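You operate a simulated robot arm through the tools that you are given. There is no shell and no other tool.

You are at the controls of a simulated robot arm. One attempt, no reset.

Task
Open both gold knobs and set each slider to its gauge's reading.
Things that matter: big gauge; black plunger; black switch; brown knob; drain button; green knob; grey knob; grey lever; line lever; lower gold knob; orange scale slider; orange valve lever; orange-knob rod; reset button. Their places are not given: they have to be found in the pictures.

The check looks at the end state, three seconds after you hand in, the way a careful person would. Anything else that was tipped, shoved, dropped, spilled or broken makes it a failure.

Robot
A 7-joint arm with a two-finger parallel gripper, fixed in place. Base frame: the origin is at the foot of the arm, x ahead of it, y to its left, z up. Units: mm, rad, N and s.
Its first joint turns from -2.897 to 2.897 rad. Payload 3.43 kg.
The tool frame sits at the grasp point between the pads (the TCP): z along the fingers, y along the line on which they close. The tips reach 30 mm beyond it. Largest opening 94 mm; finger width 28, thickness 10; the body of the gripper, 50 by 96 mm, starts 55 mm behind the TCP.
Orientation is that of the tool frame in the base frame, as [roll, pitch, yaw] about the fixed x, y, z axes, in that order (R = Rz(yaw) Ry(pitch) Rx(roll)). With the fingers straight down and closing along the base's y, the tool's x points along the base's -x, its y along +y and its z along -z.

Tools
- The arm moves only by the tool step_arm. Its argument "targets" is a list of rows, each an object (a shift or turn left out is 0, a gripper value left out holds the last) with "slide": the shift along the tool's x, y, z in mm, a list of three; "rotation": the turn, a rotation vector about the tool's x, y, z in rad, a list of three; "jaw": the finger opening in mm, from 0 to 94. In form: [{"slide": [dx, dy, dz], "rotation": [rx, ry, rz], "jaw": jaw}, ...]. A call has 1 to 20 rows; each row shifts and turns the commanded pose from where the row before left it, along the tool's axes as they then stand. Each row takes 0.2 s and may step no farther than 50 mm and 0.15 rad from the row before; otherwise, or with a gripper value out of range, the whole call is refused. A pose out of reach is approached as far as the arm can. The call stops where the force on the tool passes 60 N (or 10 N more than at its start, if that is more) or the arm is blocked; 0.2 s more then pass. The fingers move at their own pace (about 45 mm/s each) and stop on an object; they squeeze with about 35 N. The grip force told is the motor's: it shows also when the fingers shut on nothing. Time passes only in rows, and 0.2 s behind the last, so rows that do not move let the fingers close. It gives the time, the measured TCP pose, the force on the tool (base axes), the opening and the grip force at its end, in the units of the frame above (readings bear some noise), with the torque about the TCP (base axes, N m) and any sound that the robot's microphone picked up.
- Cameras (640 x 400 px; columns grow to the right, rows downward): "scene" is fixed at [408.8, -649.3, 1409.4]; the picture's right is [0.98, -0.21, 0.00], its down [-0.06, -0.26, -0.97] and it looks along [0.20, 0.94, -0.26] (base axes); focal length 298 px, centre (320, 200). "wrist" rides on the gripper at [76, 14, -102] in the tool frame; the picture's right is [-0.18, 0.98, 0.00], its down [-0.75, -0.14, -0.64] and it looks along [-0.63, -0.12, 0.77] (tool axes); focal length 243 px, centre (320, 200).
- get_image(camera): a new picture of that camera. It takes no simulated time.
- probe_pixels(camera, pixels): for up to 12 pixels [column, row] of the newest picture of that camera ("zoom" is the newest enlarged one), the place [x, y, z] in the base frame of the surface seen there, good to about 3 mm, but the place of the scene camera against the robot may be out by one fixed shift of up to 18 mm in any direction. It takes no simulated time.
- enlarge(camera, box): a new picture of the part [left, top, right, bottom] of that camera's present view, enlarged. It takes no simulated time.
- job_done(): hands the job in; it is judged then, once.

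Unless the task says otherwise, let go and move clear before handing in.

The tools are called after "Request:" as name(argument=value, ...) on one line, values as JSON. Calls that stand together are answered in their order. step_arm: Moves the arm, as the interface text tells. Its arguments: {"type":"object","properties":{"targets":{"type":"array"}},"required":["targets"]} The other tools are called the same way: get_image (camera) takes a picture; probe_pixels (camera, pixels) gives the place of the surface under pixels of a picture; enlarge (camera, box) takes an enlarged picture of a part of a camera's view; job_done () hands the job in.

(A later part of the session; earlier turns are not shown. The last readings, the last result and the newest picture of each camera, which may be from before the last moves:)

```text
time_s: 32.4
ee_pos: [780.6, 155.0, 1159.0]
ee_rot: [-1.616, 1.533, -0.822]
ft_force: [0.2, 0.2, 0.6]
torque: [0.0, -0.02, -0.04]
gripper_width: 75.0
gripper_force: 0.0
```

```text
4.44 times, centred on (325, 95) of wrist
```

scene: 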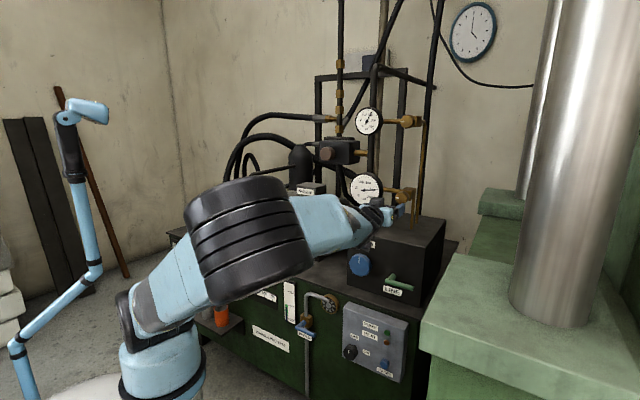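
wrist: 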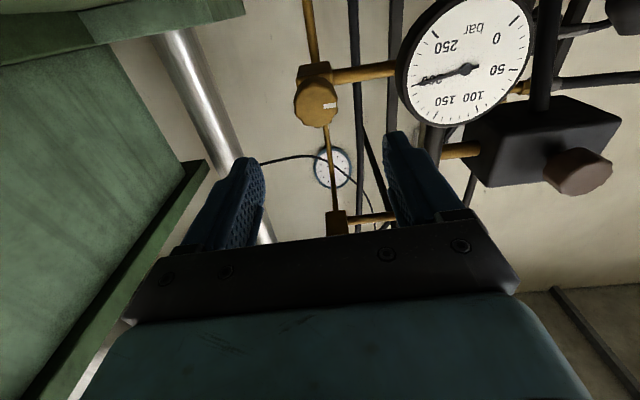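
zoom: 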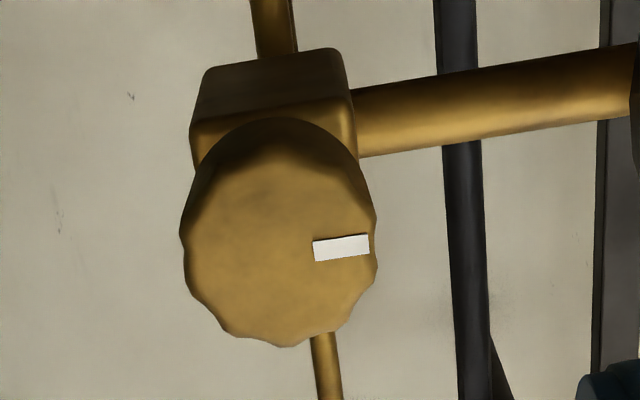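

Both knobs are at their open stops, with small at 150 and big at 200; allowing for parallax, each needle lies on its major tick. Before crossing to the sliders I'll probe the thin blue stand at left, the cups and the panel protrusions.

Request:
probe_pixels(camera="scene", pixels=[[85, 108], [68, 150], [92, 260], [30, 340], [330, 305], [305, 325], [360, 265], [395, 282], [350, 350], [385, 368], [222, 322], [360, 320]])

Request:
enlarge(camera="scene", box=[0, 80, 160, 400])

```text
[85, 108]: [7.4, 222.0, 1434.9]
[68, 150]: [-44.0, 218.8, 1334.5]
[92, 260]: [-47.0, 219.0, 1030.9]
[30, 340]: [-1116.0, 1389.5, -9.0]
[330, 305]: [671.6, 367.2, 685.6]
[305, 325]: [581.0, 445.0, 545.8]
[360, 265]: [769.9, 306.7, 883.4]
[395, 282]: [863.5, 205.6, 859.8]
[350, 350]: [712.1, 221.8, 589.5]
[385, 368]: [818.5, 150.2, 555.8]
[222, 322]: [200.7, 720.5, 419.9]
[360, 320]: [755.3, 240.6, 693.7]
```

```text
1.25 times, centred on (80, 240) of scene
```

zoom: 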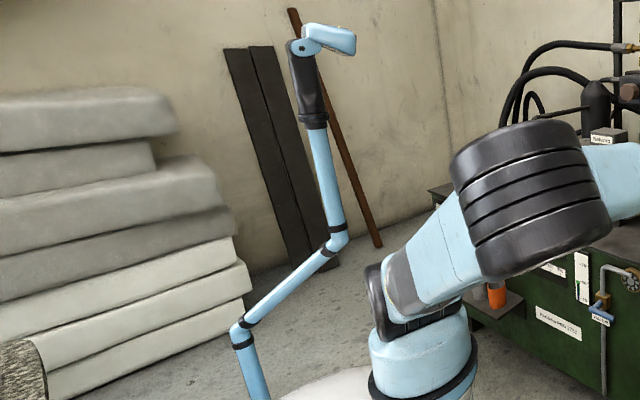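

The thin blue stand at left is close to the robot, near (-45,219) and up to z of about 1435, so I must keep the elbow off it. I'll probe it, my own links and the sliders more completely.

Request:
get_image(camera="scene")

Request:
probe_pixels(camera="scene", pixels=[[65, 118], [100, 112], [78, 210], [95, 268], [88, 272], [60, 302], [17, 348], [24, 380], [125, 320], [150, 305], [250, 240], [170, 295]])

Request:
enlarge(camera="scene", box=[0, 90, 120, 165])

```text
taken
```

scene: 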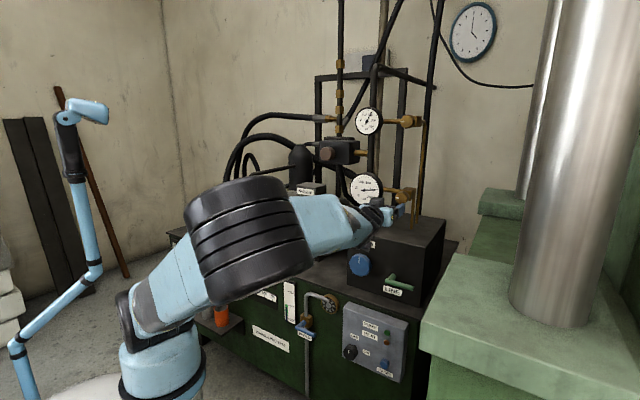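

```text
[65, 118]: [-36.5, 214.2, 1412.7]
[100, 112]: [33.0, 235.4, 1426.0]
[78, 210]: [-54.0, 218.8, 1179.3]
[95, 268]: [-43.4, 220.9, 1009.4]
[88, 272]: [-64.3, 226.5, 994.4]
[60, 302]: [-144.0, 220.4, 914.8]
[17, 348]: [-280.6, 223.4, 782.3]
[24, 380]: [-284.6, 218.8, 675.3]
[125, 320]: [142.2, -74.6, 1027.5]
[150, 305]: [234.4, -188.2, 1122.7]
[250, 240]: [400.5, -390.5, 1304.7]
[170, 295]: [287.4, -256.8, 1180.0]
```

```text
5.33 times, centred on (60, 128) of scene
```

zoom: 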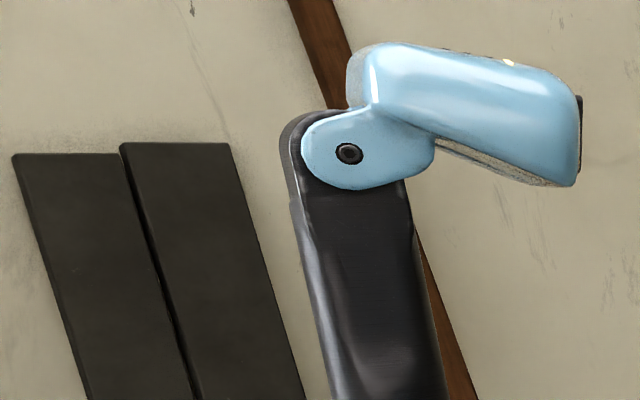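

The stand runs in the plane y≈220: post at x≈-45, z 1000–1430, with its head reaching (33,235,1426). The elbow is swung well to the right, so I'll travel toward the sliders in small stages and check the elbow each time. First stage is to back off and move 200 mm along -u.

Request:
step_arm(targets=[{"slide": [0, 0, -40], "rotation": [0, 0, 0.04]}, {"slide": [0, 0, -40]}, {"slide": [0, 20, -20]}, {"slide": [0, 40, 0]}, {"slide": [0, 40, 0]}, {"slide": [0, 40, 0]}, {"slide": [0, 40, 0]}, {"slide": [0, 20, 0]}, {}])

Request:
get_image(camera="scene")

Request:
get_image(camera="wrist")

```text
time_s: 34.4
ee_pos: [600.0, 230.8, 1176.6]
ee_rot: [2.799, 1.566, -2.689]
ft_force: [-0.8, -0.5, -0.2]
torque: [0.01, 0.01, -0.02]
gripper_width: 75.1
gripper_force: 0.1
out of reach, approached as far as the arm can: row 6, 7, 8
```

```text
taken
```

scene: 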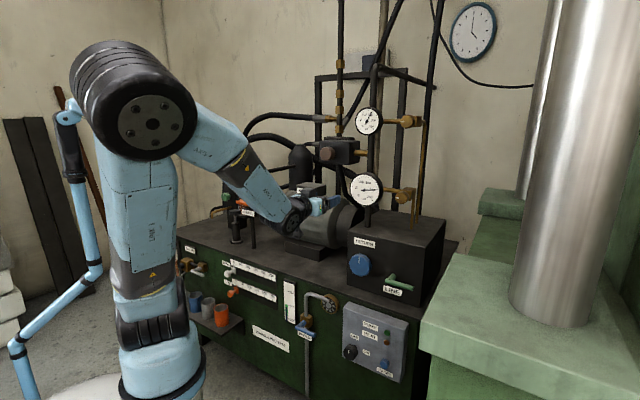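

```text
taken
```

wrist: 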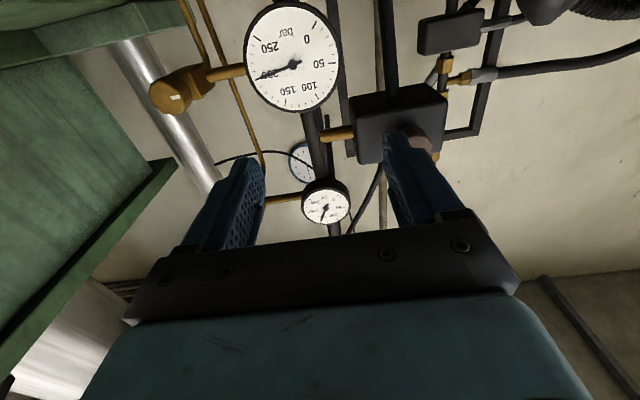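

Some rows were out of reach because the arm folds too far with a horizontal tool this close in. I'll probe the arm's joints now to learn the geometry and the clearance to the stand.

Request:
probe_pixels(camera="scene", pixels=[[153, 118], [85, 60], [120, 50], [140, 200], [178, 200], [100, 200], [160, 330], [155, 375], [205, 130], [262, 185], [295, 215], [115, 290]])

Request:
enlarge(camera="scene", box=[20, 20, 340, 400])

```text
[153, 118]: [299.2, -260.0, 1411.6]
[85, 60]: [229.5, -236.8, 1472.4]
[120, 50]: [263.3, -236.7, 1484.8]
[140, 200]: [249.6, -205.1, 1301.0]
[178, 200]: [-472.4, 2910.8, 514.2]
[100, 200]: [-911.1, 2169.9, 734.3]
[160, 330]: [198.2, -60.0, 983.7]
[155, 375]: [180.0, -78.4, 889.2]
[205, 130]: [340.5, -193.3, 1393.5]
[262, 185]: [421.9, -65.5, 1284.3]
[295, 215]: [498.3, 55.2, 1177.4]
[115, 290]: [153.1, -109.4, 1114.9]
```

```text
1.05 times, centred on (180, 210) of scene (not enlarged: the box is as wide or as high as the picture)
```

zoom: 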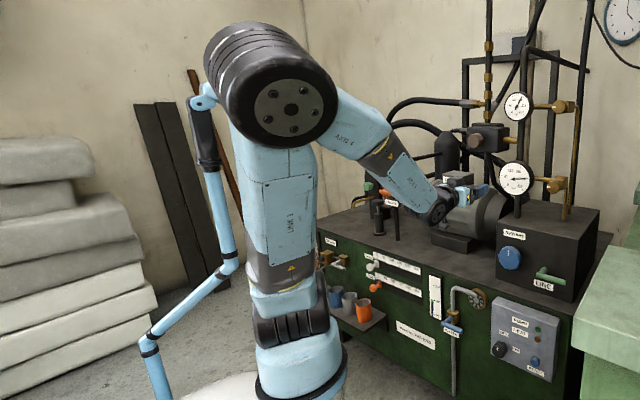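

The base column sits near (150,10), so the stand is further from the arm than I feared. I'll pitch the tool about 35° downward, which unfolds the arm, and lower it a bit.

Request:
step_arm(targets=[{"rotation": [0, 0.122, 0]}, {"rotation": [0, 0.122, 0]}, {"rotation": [0, 0.122, 0]}, {"rotation": [0, 0.122, 0]}, {"rotation": [0, 0.122, 0]}, {"slide": [16, 0, 12]}, {"slide": [32, 0, 23]}, {"slide": [32, 0, 23]}, {"slide": [32, 0, 23]}, {}])

Request:
get_image(camera="scene")

```text
time_s: 36.6
ee_pos: [599.8, 231.1, 1037.1]
ee_rot: [3.141, 0.961, -2.346]
ft_force: [-0.3, 0.2, 0.4]
torque: [-0.02, 0.0, 0.02]
gripper_width: 74.9
gripper_force: 0.1
```

```text
taken
```

scene: 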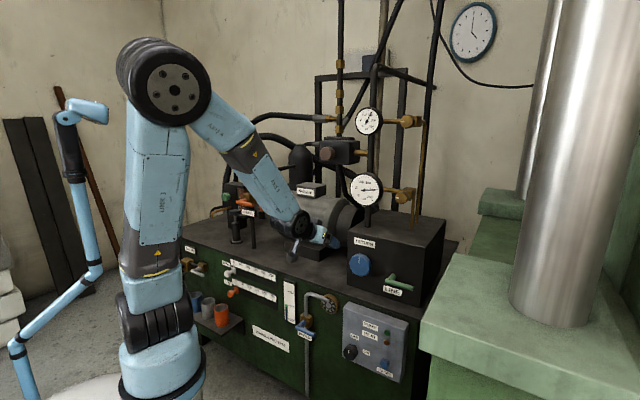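

The arm unfolded, with the elbow at (175,90) px clear of the stand. I'll pitch fully down for the transit and move 200 mm along -u.

Request:
step_arm(targets=[{"rotation": [0, 0.12, 0]}, {"rotation": [0, 0.12, 0]}, {"rotation": [0, 0.12, 0]}, {"rotation": [0, 0.12, 0]}, {"rotation": [0, 0.12, 0]}, {"rotation": [0, 0.12, 0]}, {"rotation": [0, 0.12, 0]}, {"rotation": [0, 0.12, 0]}, {"slide": [-5, 40, 20]}, {"slide": [-5, 40, 20]}, {"slide": [-5, 40, 20]}, {"slide": [-5, 40, 20]}, {"slide": [-5, 40, 10]}, {}])

Request:
get_image(camera="scene")

Request:
get_image(camera="wrist")

```text
time_s: 39.6
ee_pos: [505.2, 350.9, 963.8]
ee_rot: [-3.141, 0.0, -2.345]
ft_force: [0.1, 0.2, 0.0]
torque: [-0.02, 0.02, 0.0]
gripper_width: 75.0
gripper_force: 0.1
out of reach, approached as far as the arm can: row 12, 13
```

```text
taken
```

scene: 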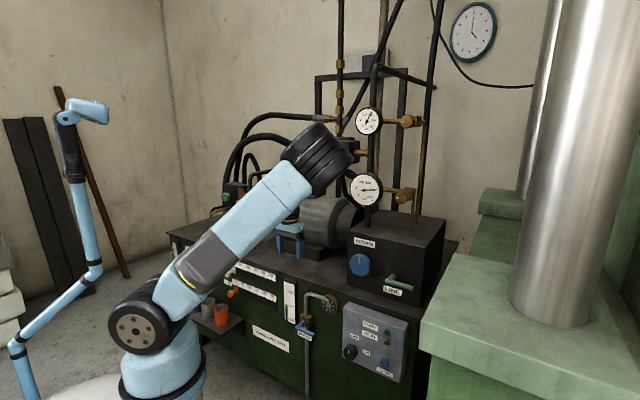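

```text
taken
```

wrist: 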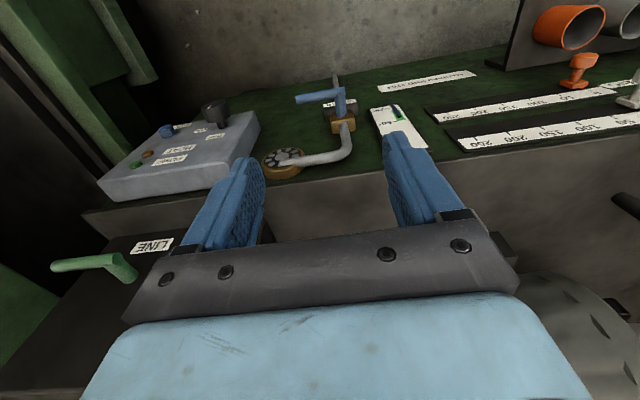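

The elbow has swung right to (315,160) px and two rows were limited, so I need to check the elbow's distance from the rig.

Request:
probe_pixels(camera="scene", pixels=[[315, 160], [345, 165], [290, 150], [325, 190], [260, 205], [200, 270], [135, 330], [300, 225], [290, 240]])

Request:
enlarge(camera="scene", box=[220, 110, 380, 270])

```text
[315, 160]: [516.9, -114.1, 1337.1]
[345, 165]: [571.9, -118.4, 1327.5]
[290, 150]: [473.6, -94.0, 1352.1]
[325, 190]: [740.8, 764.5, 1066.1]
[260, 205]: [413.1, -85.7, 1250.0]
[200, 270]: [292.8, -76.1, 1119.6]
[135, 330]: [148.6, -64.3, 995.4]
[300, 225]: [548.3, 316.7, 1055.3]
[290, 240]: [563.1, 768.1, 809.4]
```

```text
2.50 times, centred on (300, 190) of scene
```

zoom: 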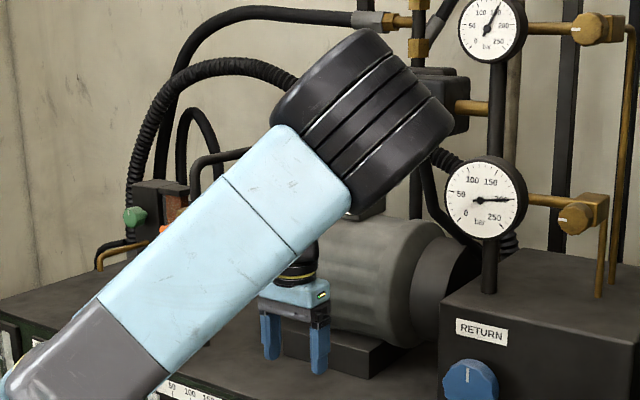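

The elbow's well in front of the rig (a≈355 against 740). I'll continue along -u while lowering.

Request:
step_arm(targets=[{"slide": [-5, 30, 15]}, {"slide": [-5, 30, 15]}, {"slide": [-5, 30, 15]}, {"slide": [0, 30, 15]}, {"slide": [0, 30, 15]}, {}])

Request:
get_image(camera="scene")

```text
time_s: 41.0
ee_pos: [509.7, 348.0, 951.5]
ee_rot: [3.141, 0.0, -2.346]
ft_force: [-0.1, 0.0, 0.3]
torque: [0.02, 0.01, 0.02]
gripper_width: 74.9
gripper_force: 0.0
out of reach, approached as far as the arm can: row 1, 2, 3, 4, 5
```

```text
taken
```

scene: 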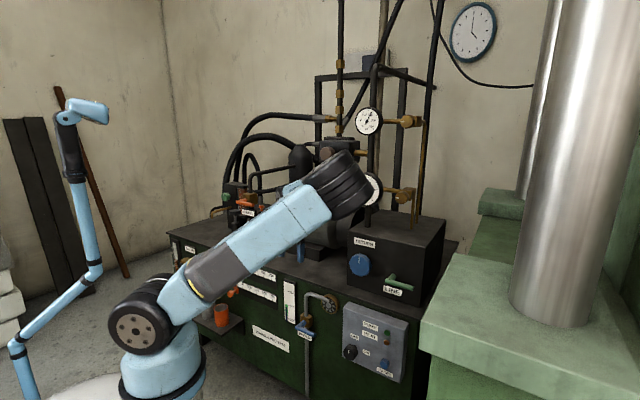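

The arm stays limited here, likely a joint limit in this swung-elbow posture. I'll test whether tool yaw relieves it by rotating +0.36 about tool z, then trying the move.

Request:
step_arm(targets=[{"rotation": [0, 0, 0.12]}, {"rotation": [0, 0, 0.12]}, {"rotation": [0, 0, 0.12]}, {}])

Request:
get_image(camera="scene")

```text
time_s: 42.0
ee_pos: [510.3, 347.8, 950.7]
ee_rot: [3.141, -0.002, -2.707]
ft_force: [-0.3, 0.1, 0.5]
torque: [0.0, 0.01, 0.0]
gripper_width: 74.9
gripper_force: 0.1
```

```text
taken
```

scene: 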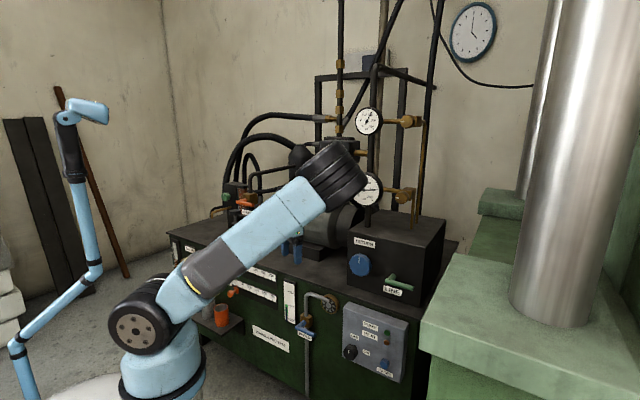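

The yaw was accepted and the elbow eased back a little. I'll try the -u motion again in this orientation.

Request:
step_arm(targets=[{"slide": [14.2, 37.4, 0], "rotation": [0, 0, 0.1]}, {"slide": [11, 38.5, 0], "rotation": [0, 0, 0.1]}, {"slide": [7.3, 39.3, 0], "rotation": [0, 0, 0.1]}, {"slide": [3.5, 40, 0], "rotation": [0, 0, 0.1]}, {}])

Request:
get_image(camera="scene")

```text
time_s: 43.2
ee_pos: [603.0, 370.8, 1056.4]
ee_rot: [3.14, 0.002, -3.11]
ft_force: [-1.3, -0.1, 0.3]
torque: [-0.02, 0.0, 0.0]
gripper_width: 75.4
gripper_force: 0.1
out of reach, approached as far as the arm can: row 1, 2, 3, 4
```

```text
taken
```

scene: 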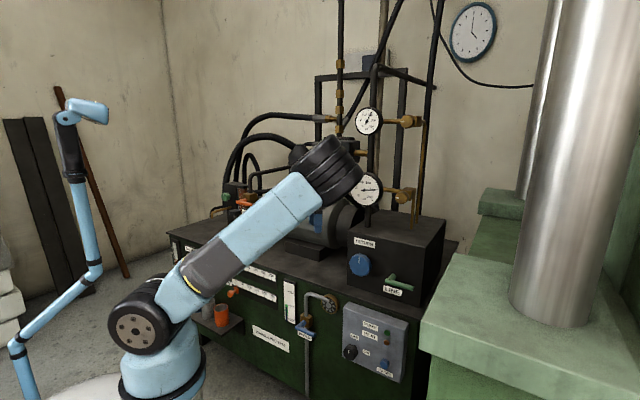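

The solver handled that badly: TCP drifted to (603,371,1056), still clear of everything. I'll back out toward the earlier good pose at (600,231,1040) with yaw restored, and see if the elbow returns to its natural position.

Request:
step_arm(targets=[{"slide": [0, -35, 0]}, {"slide": [0, -35, 0]}, {"slide": [0, -35, 0]}, {"slide": [0, -35, 0]}, {}])

Request:
get_image(camera="scene")

```text
time_s: 44.4
ee_pos: [608.4, 231.4, 1054.7]
ee_rot: [-3.141, -0.003, -3.106]
ft_force: [-0.9, -0.2, -0.5]
torque: [0.0, -0.03, 0.0]
gripper_width: 74.8
gripper_force: 0.0
```

```text
taken
```

scene: 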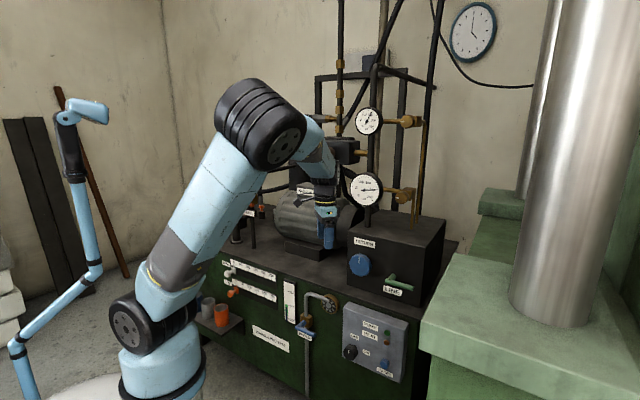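

The arm's back in a more natural posture with the tool down. I'll now try an arc left at this yaw, keeping about 520 mm from the base column.

Request:
step_arm(targets=[{"slide": [12, 25, 0]}, {"slide": [15, 27, 0]}, {"slide": [18, 27, 0]}, {}])

Request:
get_image(camera="scene")

```text
time_s: 45.4
ee_pos: [559.1, 309.4, 1056.8]
ee_rot: [-3.141, 0.0, -3.104]
ft_force: [-0.6, -0.3, 0.8]
torque: [0.03, 0.03, -0.04]
gripper_width: 75.0
gripper_force: 0.1
```

```text
taken
```

scene: 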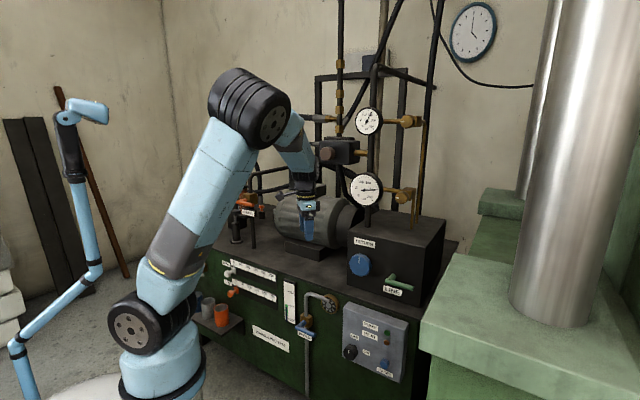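

That moved cleanly. I'll continue the arc left in small steps.

Request:
step_arm(targets=[{"slide": [18, 26, 0]}, {"slide": [20, 26, 0]}, {"slide": [22, 26, 0]}, {}])

Request:
get_image(camera="scene")

```text
time_s: 46.4
ee_pos: [503.7, 377.1, 1055.7]
ee_rot: [3.142, -0.001, -3.107]
ft_force: [-0.5, -0.6, 0.3]
torque: [0.0, -0.07, -0.04]
gripper_width: 75.0
gripper_force: 0.1
out of reach, approached as far as the arm can: row 3
```

```text
taken
```

scene: 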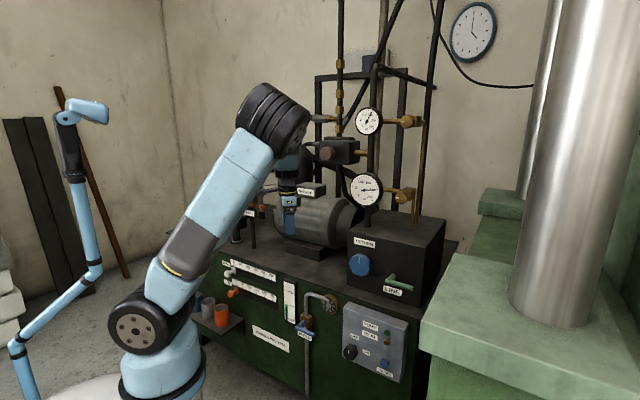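

Reasoning over the elbow positions, joint 1 appears to be at its +2.9 rad limit with the shoulder leaning backwards, so I can't simply push left from here. I'll retrace my earlier path toward the starting posture, where the upper arm stands upright, and extend to the sliders from there. First I'll go back to (608,231) and restore the yaw.

Request:
step_arm(targets=[{"slide": [-18, -26, 0]}, {"slide": [-22, -30, 0]}, {"slide": [-22, -30, 0]}, {"slide": [-22, -30, 0]}, {"slide": [-20, -30, 0]}, {"rotation": [0, 0, -0.127]}, {"rotation": [0, 0, -0.127]}, {"rotation": [0, 0, -0.127]}, {"rotation": [0, 0, -0.127]}, {"rotation": [0, 0, -0.127]}, {"rotation": [0, 0, -0.127]}, {"rotation": [0, -0.12, 0]}, {"rotation": [0, -0.12, 0]}, {"rotation": [0, -0.12, 0]}, {"rotation": [0, -0.12, 0]}, {}])

Request:
get_image(camera="scene")

```text
time_s: 49.8
ee_pos: [614.3, 235.3, 1056.0]
ee_rot: [3.142, 0.48, -2.342]
ft_force: [0.3, -0.3, -0.4]
torque: [0.01, 0.0, 0.0]
gripper_width: 75.3
gripper_force: 0.2
```

```text
taken
```

scene: 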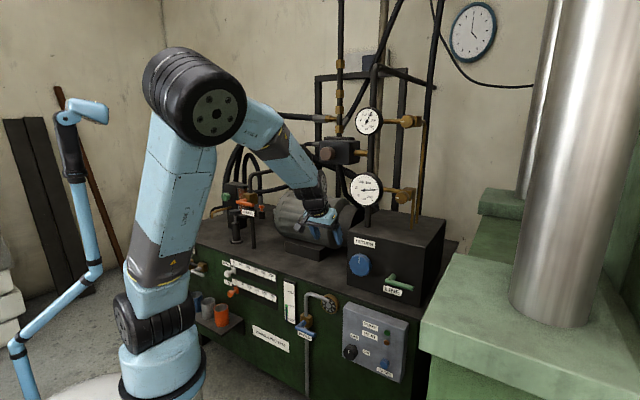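

The elbow's returning toward upright. I'll pitch back up to horizontal while rising about 360 mm.

Request:
step_arm(targets=[{"slide": [-18.5, 0, -35.5], "rotation": [0, -0.121, 0]}, {"slide": [-22.6, 0, -33], "rotation": [0, -0.121, 0]}, {"slide": [-26.4, 0, -30], "rotation": [0, -0.121, 0]}, {"slide": [-29.9, 0, -26.6], "rotation": [0, -0.121, 0]}, {"slide": [-32.9, 0, -22.8], "rotation": [0, -0.121, 0]}, {"slide": [-35.4, 0, -18.6], "rotation": [0, -0.121, 0]}, {"slide": [-37.4, 0, -14.2], "rotation": [0, -0.121, 0]}, {"slide": [-38.8, 0, -9.6], "rotation": [0, -0.121, 0]}, {"slide": [-39.7, 0, -4.9], "rotation": [0, -0.121, 0]}, {}])

Request:
get_image(camera="scene")

```text
time_s: 52.0
ee_pos: [613.8, 233.7, 1416.0]
ee_rot: [2.975, 1.569, -2.508]
ft_force: [0.4, 0.3, 0.3]
torque: [-0.03, 0.0, 0.0]
gripper_width: 75.0
gripper_force: 0.0
```

```text
taken
```

scene: 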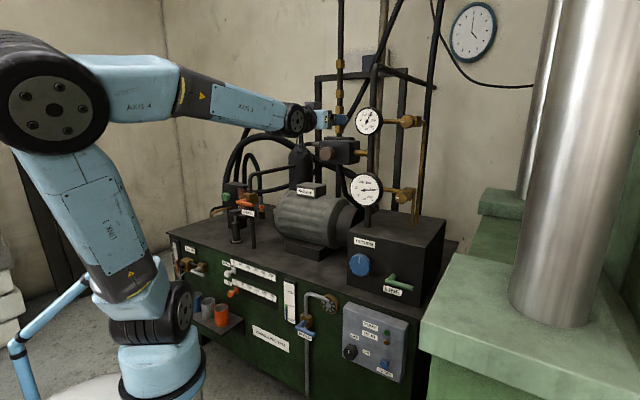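

J1 has come back and the upper arm now leans back as it did early on. I'll continue retracing to (386,251,1479).

Request:
step_arm(targets=[{"slide": [-12.6, 35, -29.4]}, {"slide": [-12.6, 35, -29.4]}, {"slide": [-12.6, 35, -29.4]}, {"slide": [-12.6, 35, -29.4]}, {"slide": [-12.6, 35, -29.4]}, {}])

Request:
get_image(camera="scene")

```text
time_s: 53.4
ee_pos: [387.4, 252.3, 1479.6]
ee_rot: [2.959, 1.568, -2.528]
ft_force: [0.6, -1.0, -0.3]
torque: [-0.02, -0.03, -0.03]
gripper_width: 75.1
gripper_force: 0.0
```

```text
taken
```

scene: 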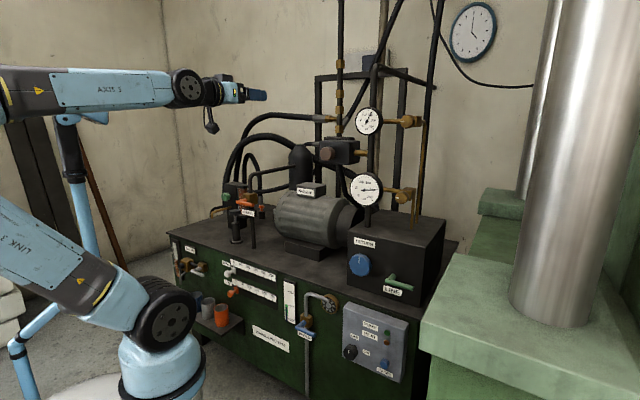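

The arm matches the t=4.8 posture. I'll retrace to the starting position and pitch down.

Request:
step_arm(targets=[{"slide": [-10, 40, -10]}, {"slide": [-10, 40, -10]}, {"slide": [-10, 40, -10]}, {"slide": [-10, 40, -10]}, {"rotation": [0, 0.131, 0]}, {"rotation": [0, 0.131, 0]}, {"rotation": [0, 0.131, 0]}, {"rotation": [0, 0.131, 0]}, {"rotation": [0, 0.131, 0]}, {"rotation": [0, 0.131, 0]}, {}])

Request:
get_image(camera="scene")

```text
time_s: 55.8
ee_pos: [245.7, 334.8, 1520.3]
ee_rot: [-3.141, 0.779, -2.344]
ft_force: [0.4, -0.6, 0.2]
torque: [0.03, 0.0, -0.03]
gripper_width: 75.0
gripper_force: 0.1
```

```text
taken
```

scene: 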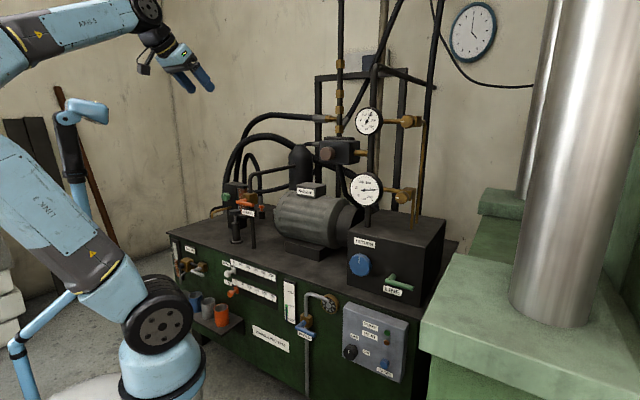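

Still retracing as expected. I'll finish pitching down so the upper arm stands upright as at the start.

Request:
step_arm(targets=[{"rotation": [0, 0.13, 0]}, {"rotation": [0, 0.13, 0]}, {"rotation": [0, 0.13, 0]}, {"rotation": [0, 0.13, 0]}, {"rotation": [0, 0.13, 0]}, {"rotation": [0, 0.13, 0]}, {}])

Request:
get_image(camera="scene")

```text
time_s: 57.4
ee_pos: [246.1, 330.8, 1520.9]
ee_rot: [3.132, 0.033, -2.344]
ft_force: [0.1, 0.8, -0.6]
torque: [-0.03, 0.0, -0.02]
gripper_width: 75.1
gripper_force: 0.0
out of reach, approached as far as the arm can: row 6
```

```text
taken
```

scene: 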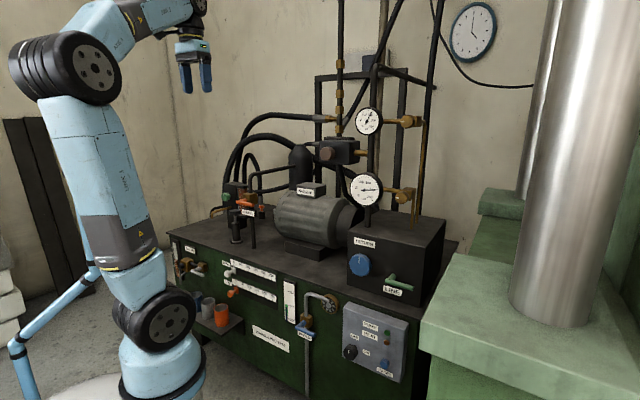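

This is close to the starting posture. I'll probe the elbow to check the gap to the stand head at about (33,235,1426).

Request:
probe_pixels(camera="scene", pixels=[[95, 68], [45, 75], [20, 60], [70, 120], [90, 160], [150, 325], [140, 15], [110, 220], [170, 320], [45, 95]])

Request:
enlarge(camera="scene", box=[0, 0, 220, 138])

```text
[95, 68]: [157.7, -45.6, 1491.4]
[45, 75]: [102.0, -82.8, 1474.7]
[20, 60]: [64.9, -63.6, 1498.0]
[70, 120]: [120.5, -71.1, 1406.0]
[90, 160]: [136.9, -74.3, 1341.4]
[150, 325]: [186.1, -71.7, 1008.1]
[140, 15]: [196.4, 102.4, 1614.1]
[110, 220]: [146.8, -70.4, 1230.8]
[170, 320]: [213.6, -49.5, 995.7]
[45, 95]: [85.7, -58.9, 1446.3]
```

```text
2.90 times, centred on (110, 69) of scene
```

zoom: 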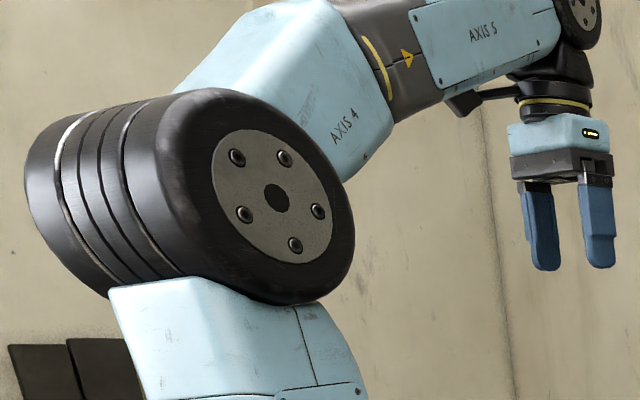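

The elbow is about 130 mm from the stand. From here I'll extend outward and down toward the sliders in small steps, keeping to the right.

Request:
step_arm(targets=[{"slide": [-10, 5, 25]}, {"slide": [-26, 13.1, 34]}, {"slide": [-26, 13.1, 34]}, {"slide": [-26, 13.1, 34]}, {"slide": [-26, 13.1, 34]}, {}])

Request:
get_image(camera="scene")

```text
time_s: 58.8
ee_pos: [282.9, 452.2, 1361.1]
ee_rot: [3.14, 0.001, -2.345]
ft_force: [0.2, 0.3, 0.2]
torque: [-0.01, 0.02, 0.02]
gripper_width: 75.1
gripper_force: 0.1
```

```text
taken
```

scene: 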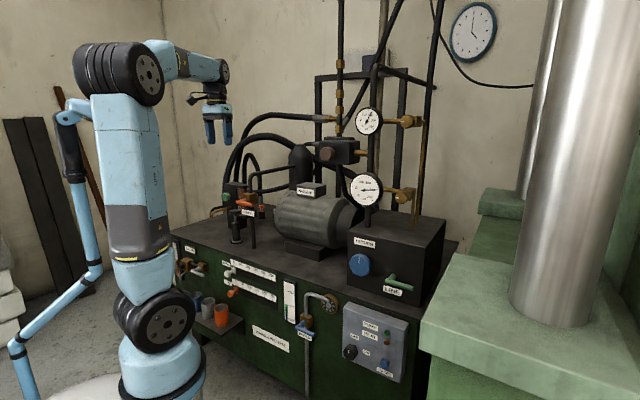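

It's a natural posture now, with the elbow upright at (120,75) px. I'll continue outward and down.

Request:
step_arm(targets=[{"slide": [-13.7, 11.7, 35]}, {"slide": [-13.7, 11.7, 35]}, {"slide": [-13.7, 11.7, 35]}, {"slide": [-13.7, 11.7, 35]}, {}])

Request:
get_image(camera="scene")

Request:
probe_pixels(camera="scene", pixels=[[140, 70], [85, 75], [85, 108], [100, 112], [90, 90], [150, 60]])

```text
time_s: 60.0
ee_pos: [286.1, 524.6, 1220.1]
ee_rot: [3.141, 0.002, -2.345]
ft_force: [-0.7, -0.2, 0.6]
torque: [-0.01, 0.01, -0.01]
gripper_width: 74.8
gripper_force: 0.0
```

```text
taken
```

scene: 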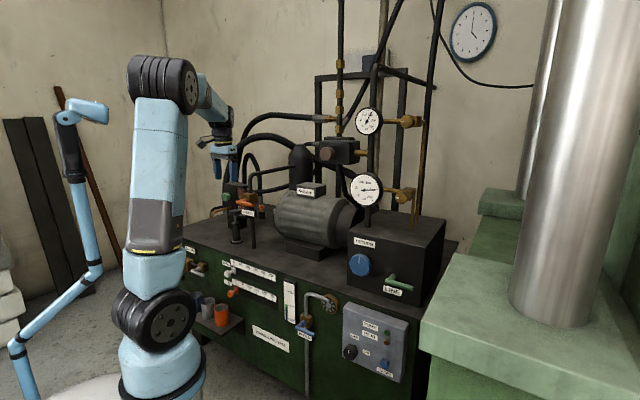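

```text
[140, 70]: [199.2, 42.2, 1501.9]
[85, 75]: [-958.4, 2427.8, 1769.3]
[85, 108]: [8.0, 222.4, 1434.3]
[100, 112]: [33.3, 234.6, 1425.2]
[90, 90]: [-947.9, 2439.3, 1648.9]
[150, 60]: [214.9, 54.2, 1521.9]
```

The gap to the stand is about 100 mm and growing. I'll continue outward and down.

Request:
step_arm(targets=[{"slide": [-8, 10, 35]}, {"slide": [-8, 10, 35]}, {"slide": [-8, 10, 35]}, {"slide": [-8, 10, 35]}, {"slide": [-8, 10, 35]}, {"slide": [-8, 10, 35]}, {}])

Request:
get_image(camera="scene")

Request:
get_image(camera="wrist")

```text
time_s: 61.6
ee_pos: [279.6, 601.6, 1012.2]
ee_rot: [3.141, 0.002, -2.344]
ft_force: [-0.3, 0.2, -0.1]
torque: [0.02, -0.02, 0.03]
gripper_width: 74.8
gripper_force: 0.2
```

```text
taken
```

scene: 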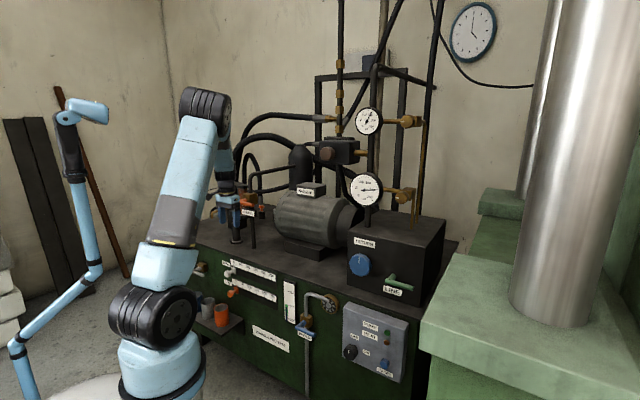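

```text
taken
```

wrist: 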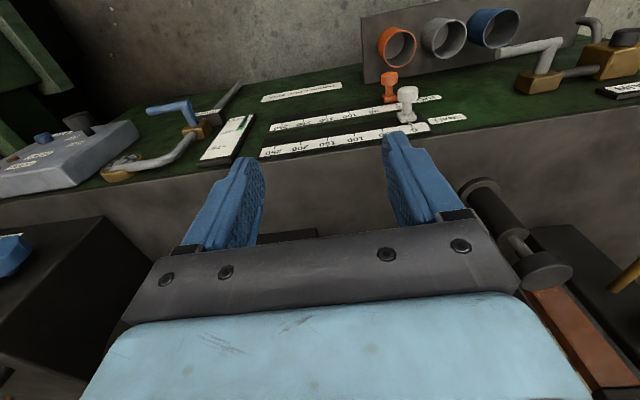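

The wrist camera now sees the sliders: white at (407,100), orange at (389,85), with the cups beyond. I'll probe them and the plunger at right (545,270).

Request:
probe_pixels(camera="wrist", pixels=[[407, 93], [407, 115], [389, 78], [389, 97], [545, 270], [485, 190], [400, 48], [435, 98], [412, 130], [275, 150], [397, 103], [540, 310]])

Request:
enlarge(camera="wrist", box=[250, 60, 470, 165])

```text
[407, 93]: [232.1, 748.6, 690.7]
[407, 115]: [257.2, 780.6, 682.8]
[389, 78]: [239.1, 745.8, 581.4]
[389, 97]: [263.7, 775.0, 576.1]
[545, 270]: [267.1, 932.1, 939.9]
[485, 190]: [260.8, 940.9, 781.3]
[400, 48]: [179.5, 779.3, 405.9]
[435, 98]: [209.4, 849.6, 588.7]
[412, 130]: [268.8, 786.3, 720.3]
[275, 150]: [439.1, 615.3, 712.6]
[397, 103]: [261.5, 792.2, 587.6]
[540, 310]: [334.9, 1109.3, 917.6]
```

```text
2.91 times, centred on (360, 112) of wrist
```

zoom: 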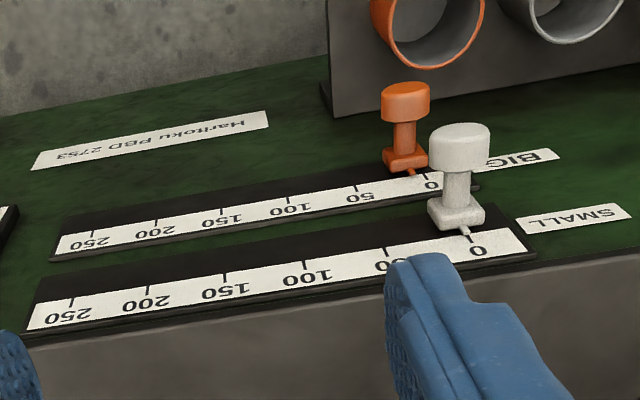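

The sliders and plunger are mapped: the small knob centre is about (230,742,678). I'll yaw to a heading of about 62° so the wrist stays to the right of the stand, then descend to a pre-approach point.

Request:
step_arm(targets=[{"rotation": [0, 0, -0.142]}, {"rotation": [0, 0, -0.143]}, {"slide": [-4.9, 13.6, 36]}, {"slide": [-4.9, 13.6, 36]}, {"slide": [-4.9, 13.6, 36]}, {"slide": [-4.9, 13.6, 36]}, {"slide": [-4.9, 13.6, 30]}, {}])

Request:
get_image(camera="scene")

Request:
get_image(camera="wrist")

```text
time_s: 63.4
ee_pos: [230.4, 653.9, 837.2]
ee_rot: [-3.14, 0.001, -2.057]
ft_force: [0.2, 0.4, -0.4]
torque: [0.01, 0.02, 0.03]
gripper_width: 75.0
gripper_force: 0.1
```

```text
taken
```

scene: 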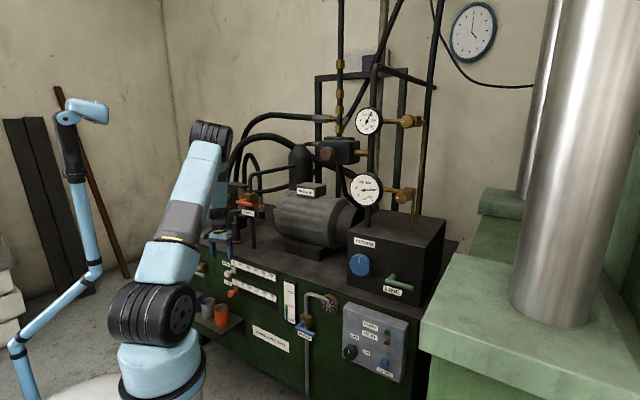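

```text
taken
```

wrist: 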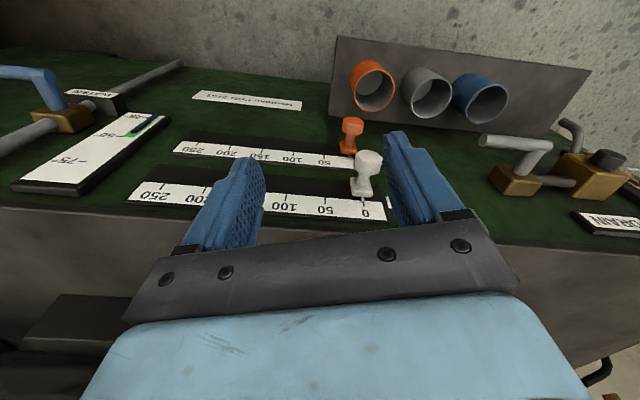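

The posture is good and the knobs are in view. I'll pitch the tool up to about 35° below horizontal here.

Request:
step_arm(targets=[{"rotation": [0, -0.12, 0]}, {"rotation": [0, -0.12, 0]}, {"rotation": [0, -0.12, 0]}, {"rotation": [0, -0.12, 0]}, {"rotation": [0, -0.12, 0]}, {"rotation": [0, -0.12, 0]}, {"rotation": [0, -0.12, 0]}, {"rotation": [0, -0.12, 0]}, {}])

Request:
get_image(camera="scene")

Request:
get_image(camera="wrist")

```text
time_s: 65.6
ee_pos: [284.7, 650.0, 837.9]
ee_rot: [3.109, 0.96, -2.159]
ft_force: [-0.6, -0.7, -0.3]
torque: [-0.01, 0.01, 0.02]
gripper_width: 74.8
gripper_force: 0.0
stopped in row 9: the arm was blocked; the commanded pose is now the measured one
```

```text
taken
```

scene: 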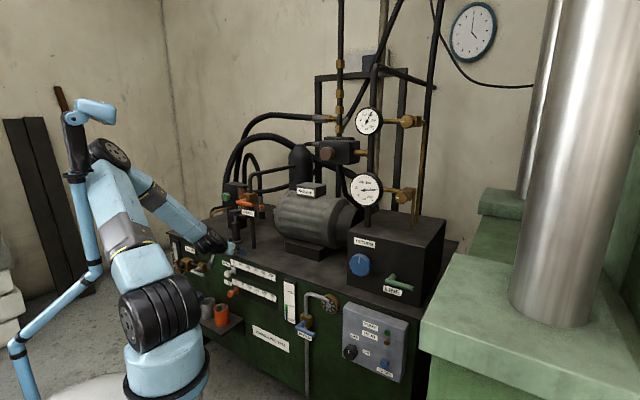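

```text
taken
```

wrist: 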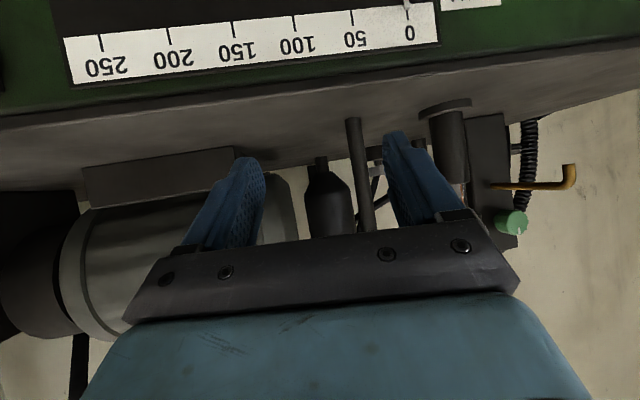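

The elbow swung left and touched the stand (its head shifted to about (95,108) px), and the arm was blocked. I'll reverse the pitch at once to take the elbow off it, then check the stand.

Request:
step_arm(targets=[{"rotation": [0, 0.1, 0]}, {"rotation": [0, 0.12, 0]}, {"rotation": [0, 0.12, 0]}, {"rotation": [0, 0.12, 0]}, {}])

Request:
get_image(camera="scene")

```text
time_s: 66.8
ee_pos: [266.5, 651.2, 843.5]
ee_rot: [3.129, 0.507, -2.121]
ft_force: [-0.7, -0.9, -0.8]
torque: [0.0, -0.01, -0.03]
gripper_width: 75.2
gripper_force: 0.0
```

```text
taken
```

scene: 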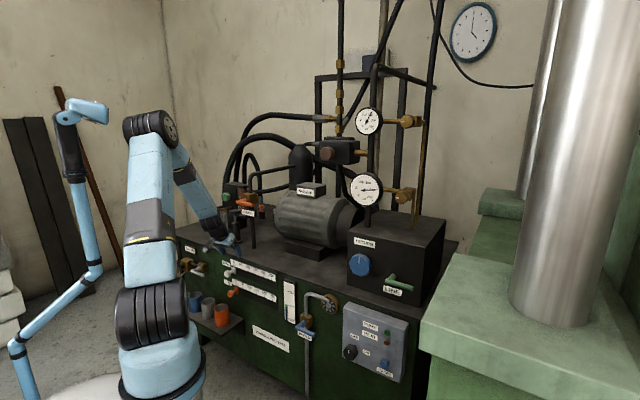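

The stand looks back in its original position. I'll compare with the earlier zoom and probes.

Request:
enlarge(camera="scene", box=[0, 90, 120, 165])

Request:
probe_pixels(camera="scene", pixels=[[65, 118], [100, 112], [78, 210], [95, 268], [88, 272], [60, 302], [17, 348], [24, 380], [85, 108], [68, 150], [150, 130], [130, 125]])

```text
5.33 times, centred on (60, 128) of scene
```

zoom: 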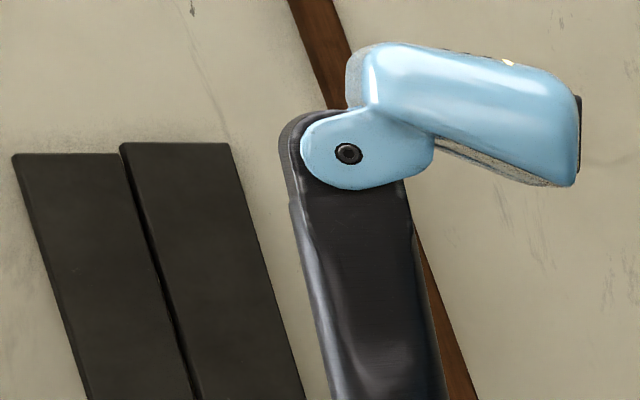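

```text
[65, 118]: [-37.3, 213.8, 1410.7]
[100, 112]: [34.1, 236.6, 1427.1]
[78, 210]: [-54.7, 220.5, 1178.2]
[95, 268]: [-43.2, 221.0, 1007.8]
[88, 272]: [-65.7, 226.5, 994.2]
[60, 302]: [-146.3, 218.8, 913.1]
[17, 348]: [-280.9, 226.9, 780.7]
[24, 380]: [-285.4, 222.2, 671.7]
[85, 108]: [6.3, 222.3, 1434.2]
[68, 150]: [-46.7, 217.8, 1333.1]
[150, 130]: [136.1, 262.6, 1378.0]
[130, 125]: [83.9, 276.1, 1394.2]
```

The stand sprang back exactly to its place, with all probes matching the earlier ones to within noise. I'll keep the tool steeper, about 30° off vertical, and move outward and down toward the small knob in short steps, which brings the elbow away from the stand.

Request:
step_arm(targets=[{"slide": [-10, 5, 15]}, {"slide": [-5, 15, 20]}, {"slide": [5, 15, 25]}, {}])

Request:
get_image(camera="scene")

Request:
get_image(camera="wrist")

```text
time_s: 67.8
ee_pos: [255.8, 701.9, 796.5]
ee_rot: [3.13, 0.508, -2.121]
ft_force: [-0.2, 0.2, -0.9]
torque: [0.01, 0.0, -0.01]
gripper_width: 75.2
gripper_force: 0.1
```

```text
taken
```

scene: 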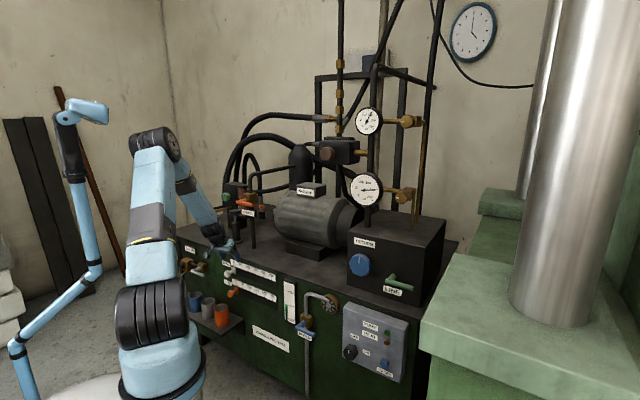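

```text
taken
```

wrist: 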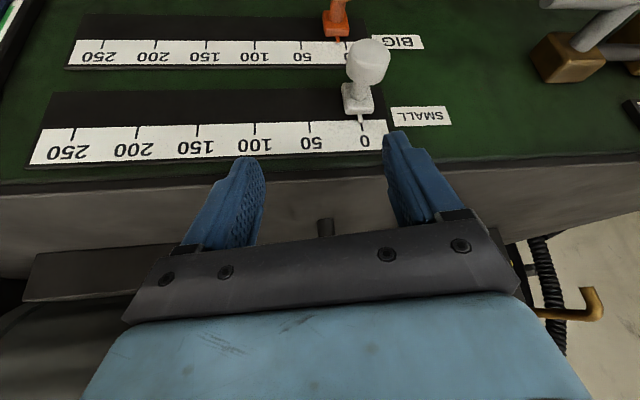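

The posture is good and the small slider is clear at (366,62). I'll probe the knob, plate and scale precisely from here.

Request:
enlarge(camera="wrist", box=[300, 0, 460, 160])

Request:
probe_pixels(camera="wrist", pixels=[[367, 52], [367, 75], [352, 60], [385, 60], [361, 90], [355, 102], [368, 45], [363, 128], [74, 134], [365, 110], [337, 22], [196, 132]])

```text
2.50 times, centred on (380, 80) of wrist
```

zoom: 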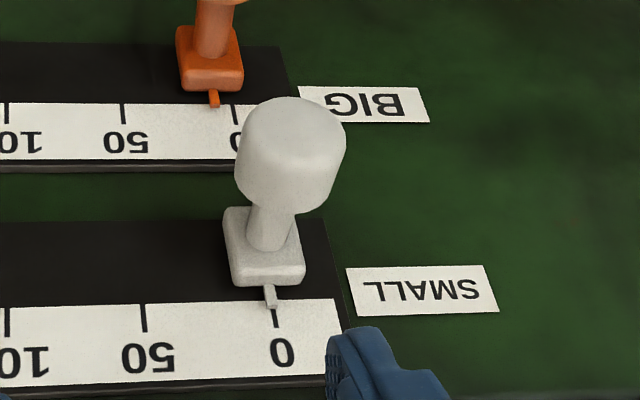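

```text
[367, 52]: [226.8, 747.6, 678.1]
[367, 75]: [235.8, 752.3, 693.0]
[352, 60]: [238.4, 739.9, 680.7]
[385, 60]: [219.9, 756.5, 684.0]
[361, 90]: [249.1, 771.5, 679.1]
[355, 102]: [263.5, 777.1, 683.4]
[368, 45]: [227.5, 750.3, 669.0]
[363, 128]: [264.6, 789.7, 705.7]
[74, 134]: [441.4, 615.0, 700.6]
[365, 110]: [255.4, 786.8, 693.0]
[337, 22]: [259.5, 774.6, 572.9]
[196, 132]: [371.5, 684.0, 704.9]
```

The small knob is centred at about u=-358, a=700, z=679 with diameter about 33 mm; the 0-to-150 ticks are about 150 mm apart. I'll move to 80 mm above along the tool axis and check.

Request:
step_arm(targets=[{"slide": [10, 15, 12]}, {"slide": [10, 15, 13]}, {"slide": [9.3, 15.3, 13]}, {}])

Request:
get_image(camera="scene")

Request:
get_image(camera="wrist")

```text
time_s: 68.8
ee_pos: [212.9, 719.7, 749.1]
ee_rot: [3.13, 0.509, -2.123]
ft_force: [0.4, -0.5, -0.5]
torque: [-0.03, -0.02, -0.01]
gripper_width: 75.1
gripper_force: 0.2
```

```text
taken
```

scene: 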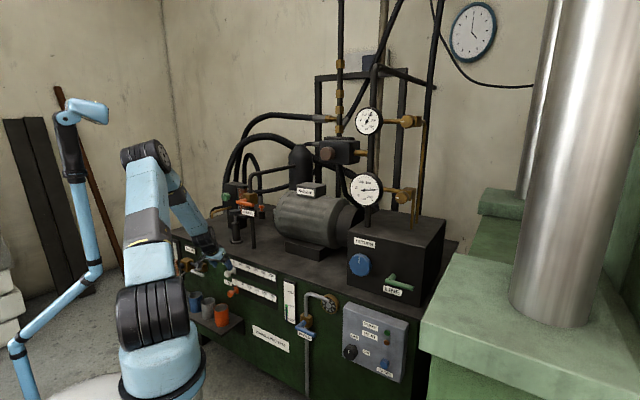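

```text
taken
```

wrist: 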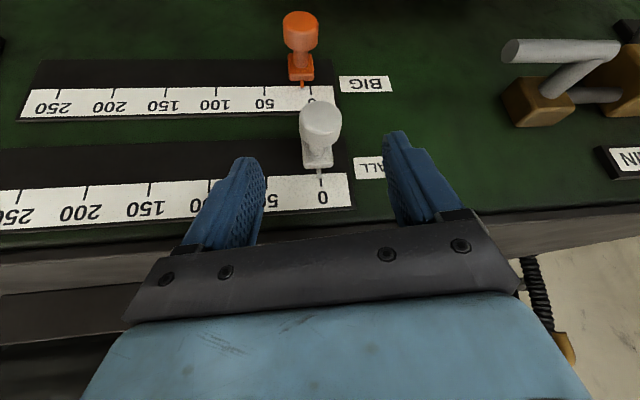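

The knob is centred between the fingers. I'll move in 80 mm along the tool axis.

Request:
step_arm(targets=[{"slide": [0, 0, 20]}, {"slide": [0, 0, 20]}, {"slide": [0, 0, 20]}, {"slide": [0, 0, 12]}, {}])

Request:
get_image(camera="wrist")

Request:
get_image(camera="scene")

```text
time_s: 70.0
ee_pos: [230.7, 749.0, 686.5]
ee_rot: [3.13, 0.507, -2.123]
ft_force: [-0.2, 0.8, 0.4]
torque: [-0.01, 0.0, 0.02]
gripper_width: 75.2
gripper_force: 0.1
```

```text
taken
```

wrist: 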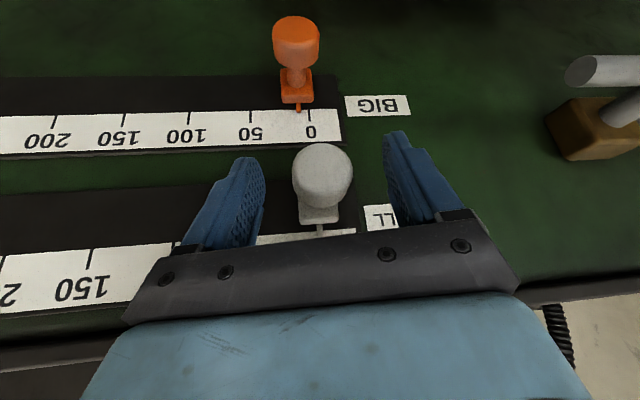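

```text
taken
```

scene: 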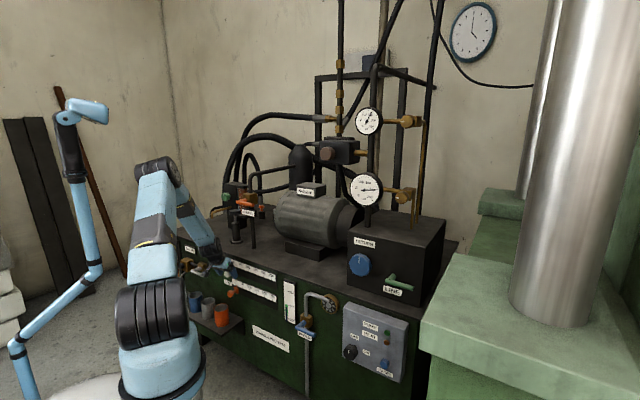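

The knob is between the fingers. I'll close on it gently and check.

Request:
step_arm(targets=[{"jaw": 34}, {}, {}, {}, {}])

Request:
get_image(camera="wrist")

```text
time_s: 71.2
ee_pos: [230.9, 749.1, 686.7]
ee_rot: [3.129, 0.508, -2.124]
ft_force: [-1.3, -0.1, -0.1]
torque: [-0.02, 0.06, -0.38]
gripper_width: 35.2
gripper_force: 44.7
```

```text
taken
```

wrist: 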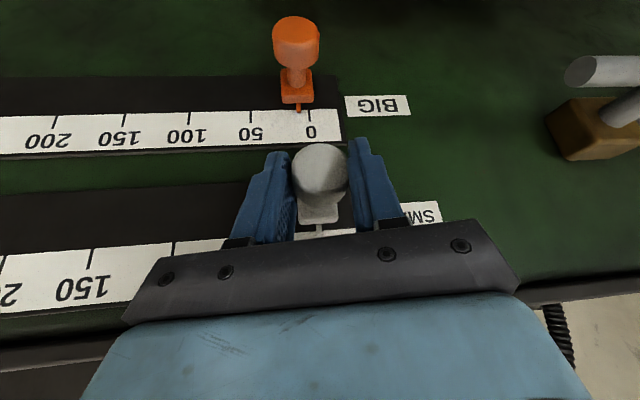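

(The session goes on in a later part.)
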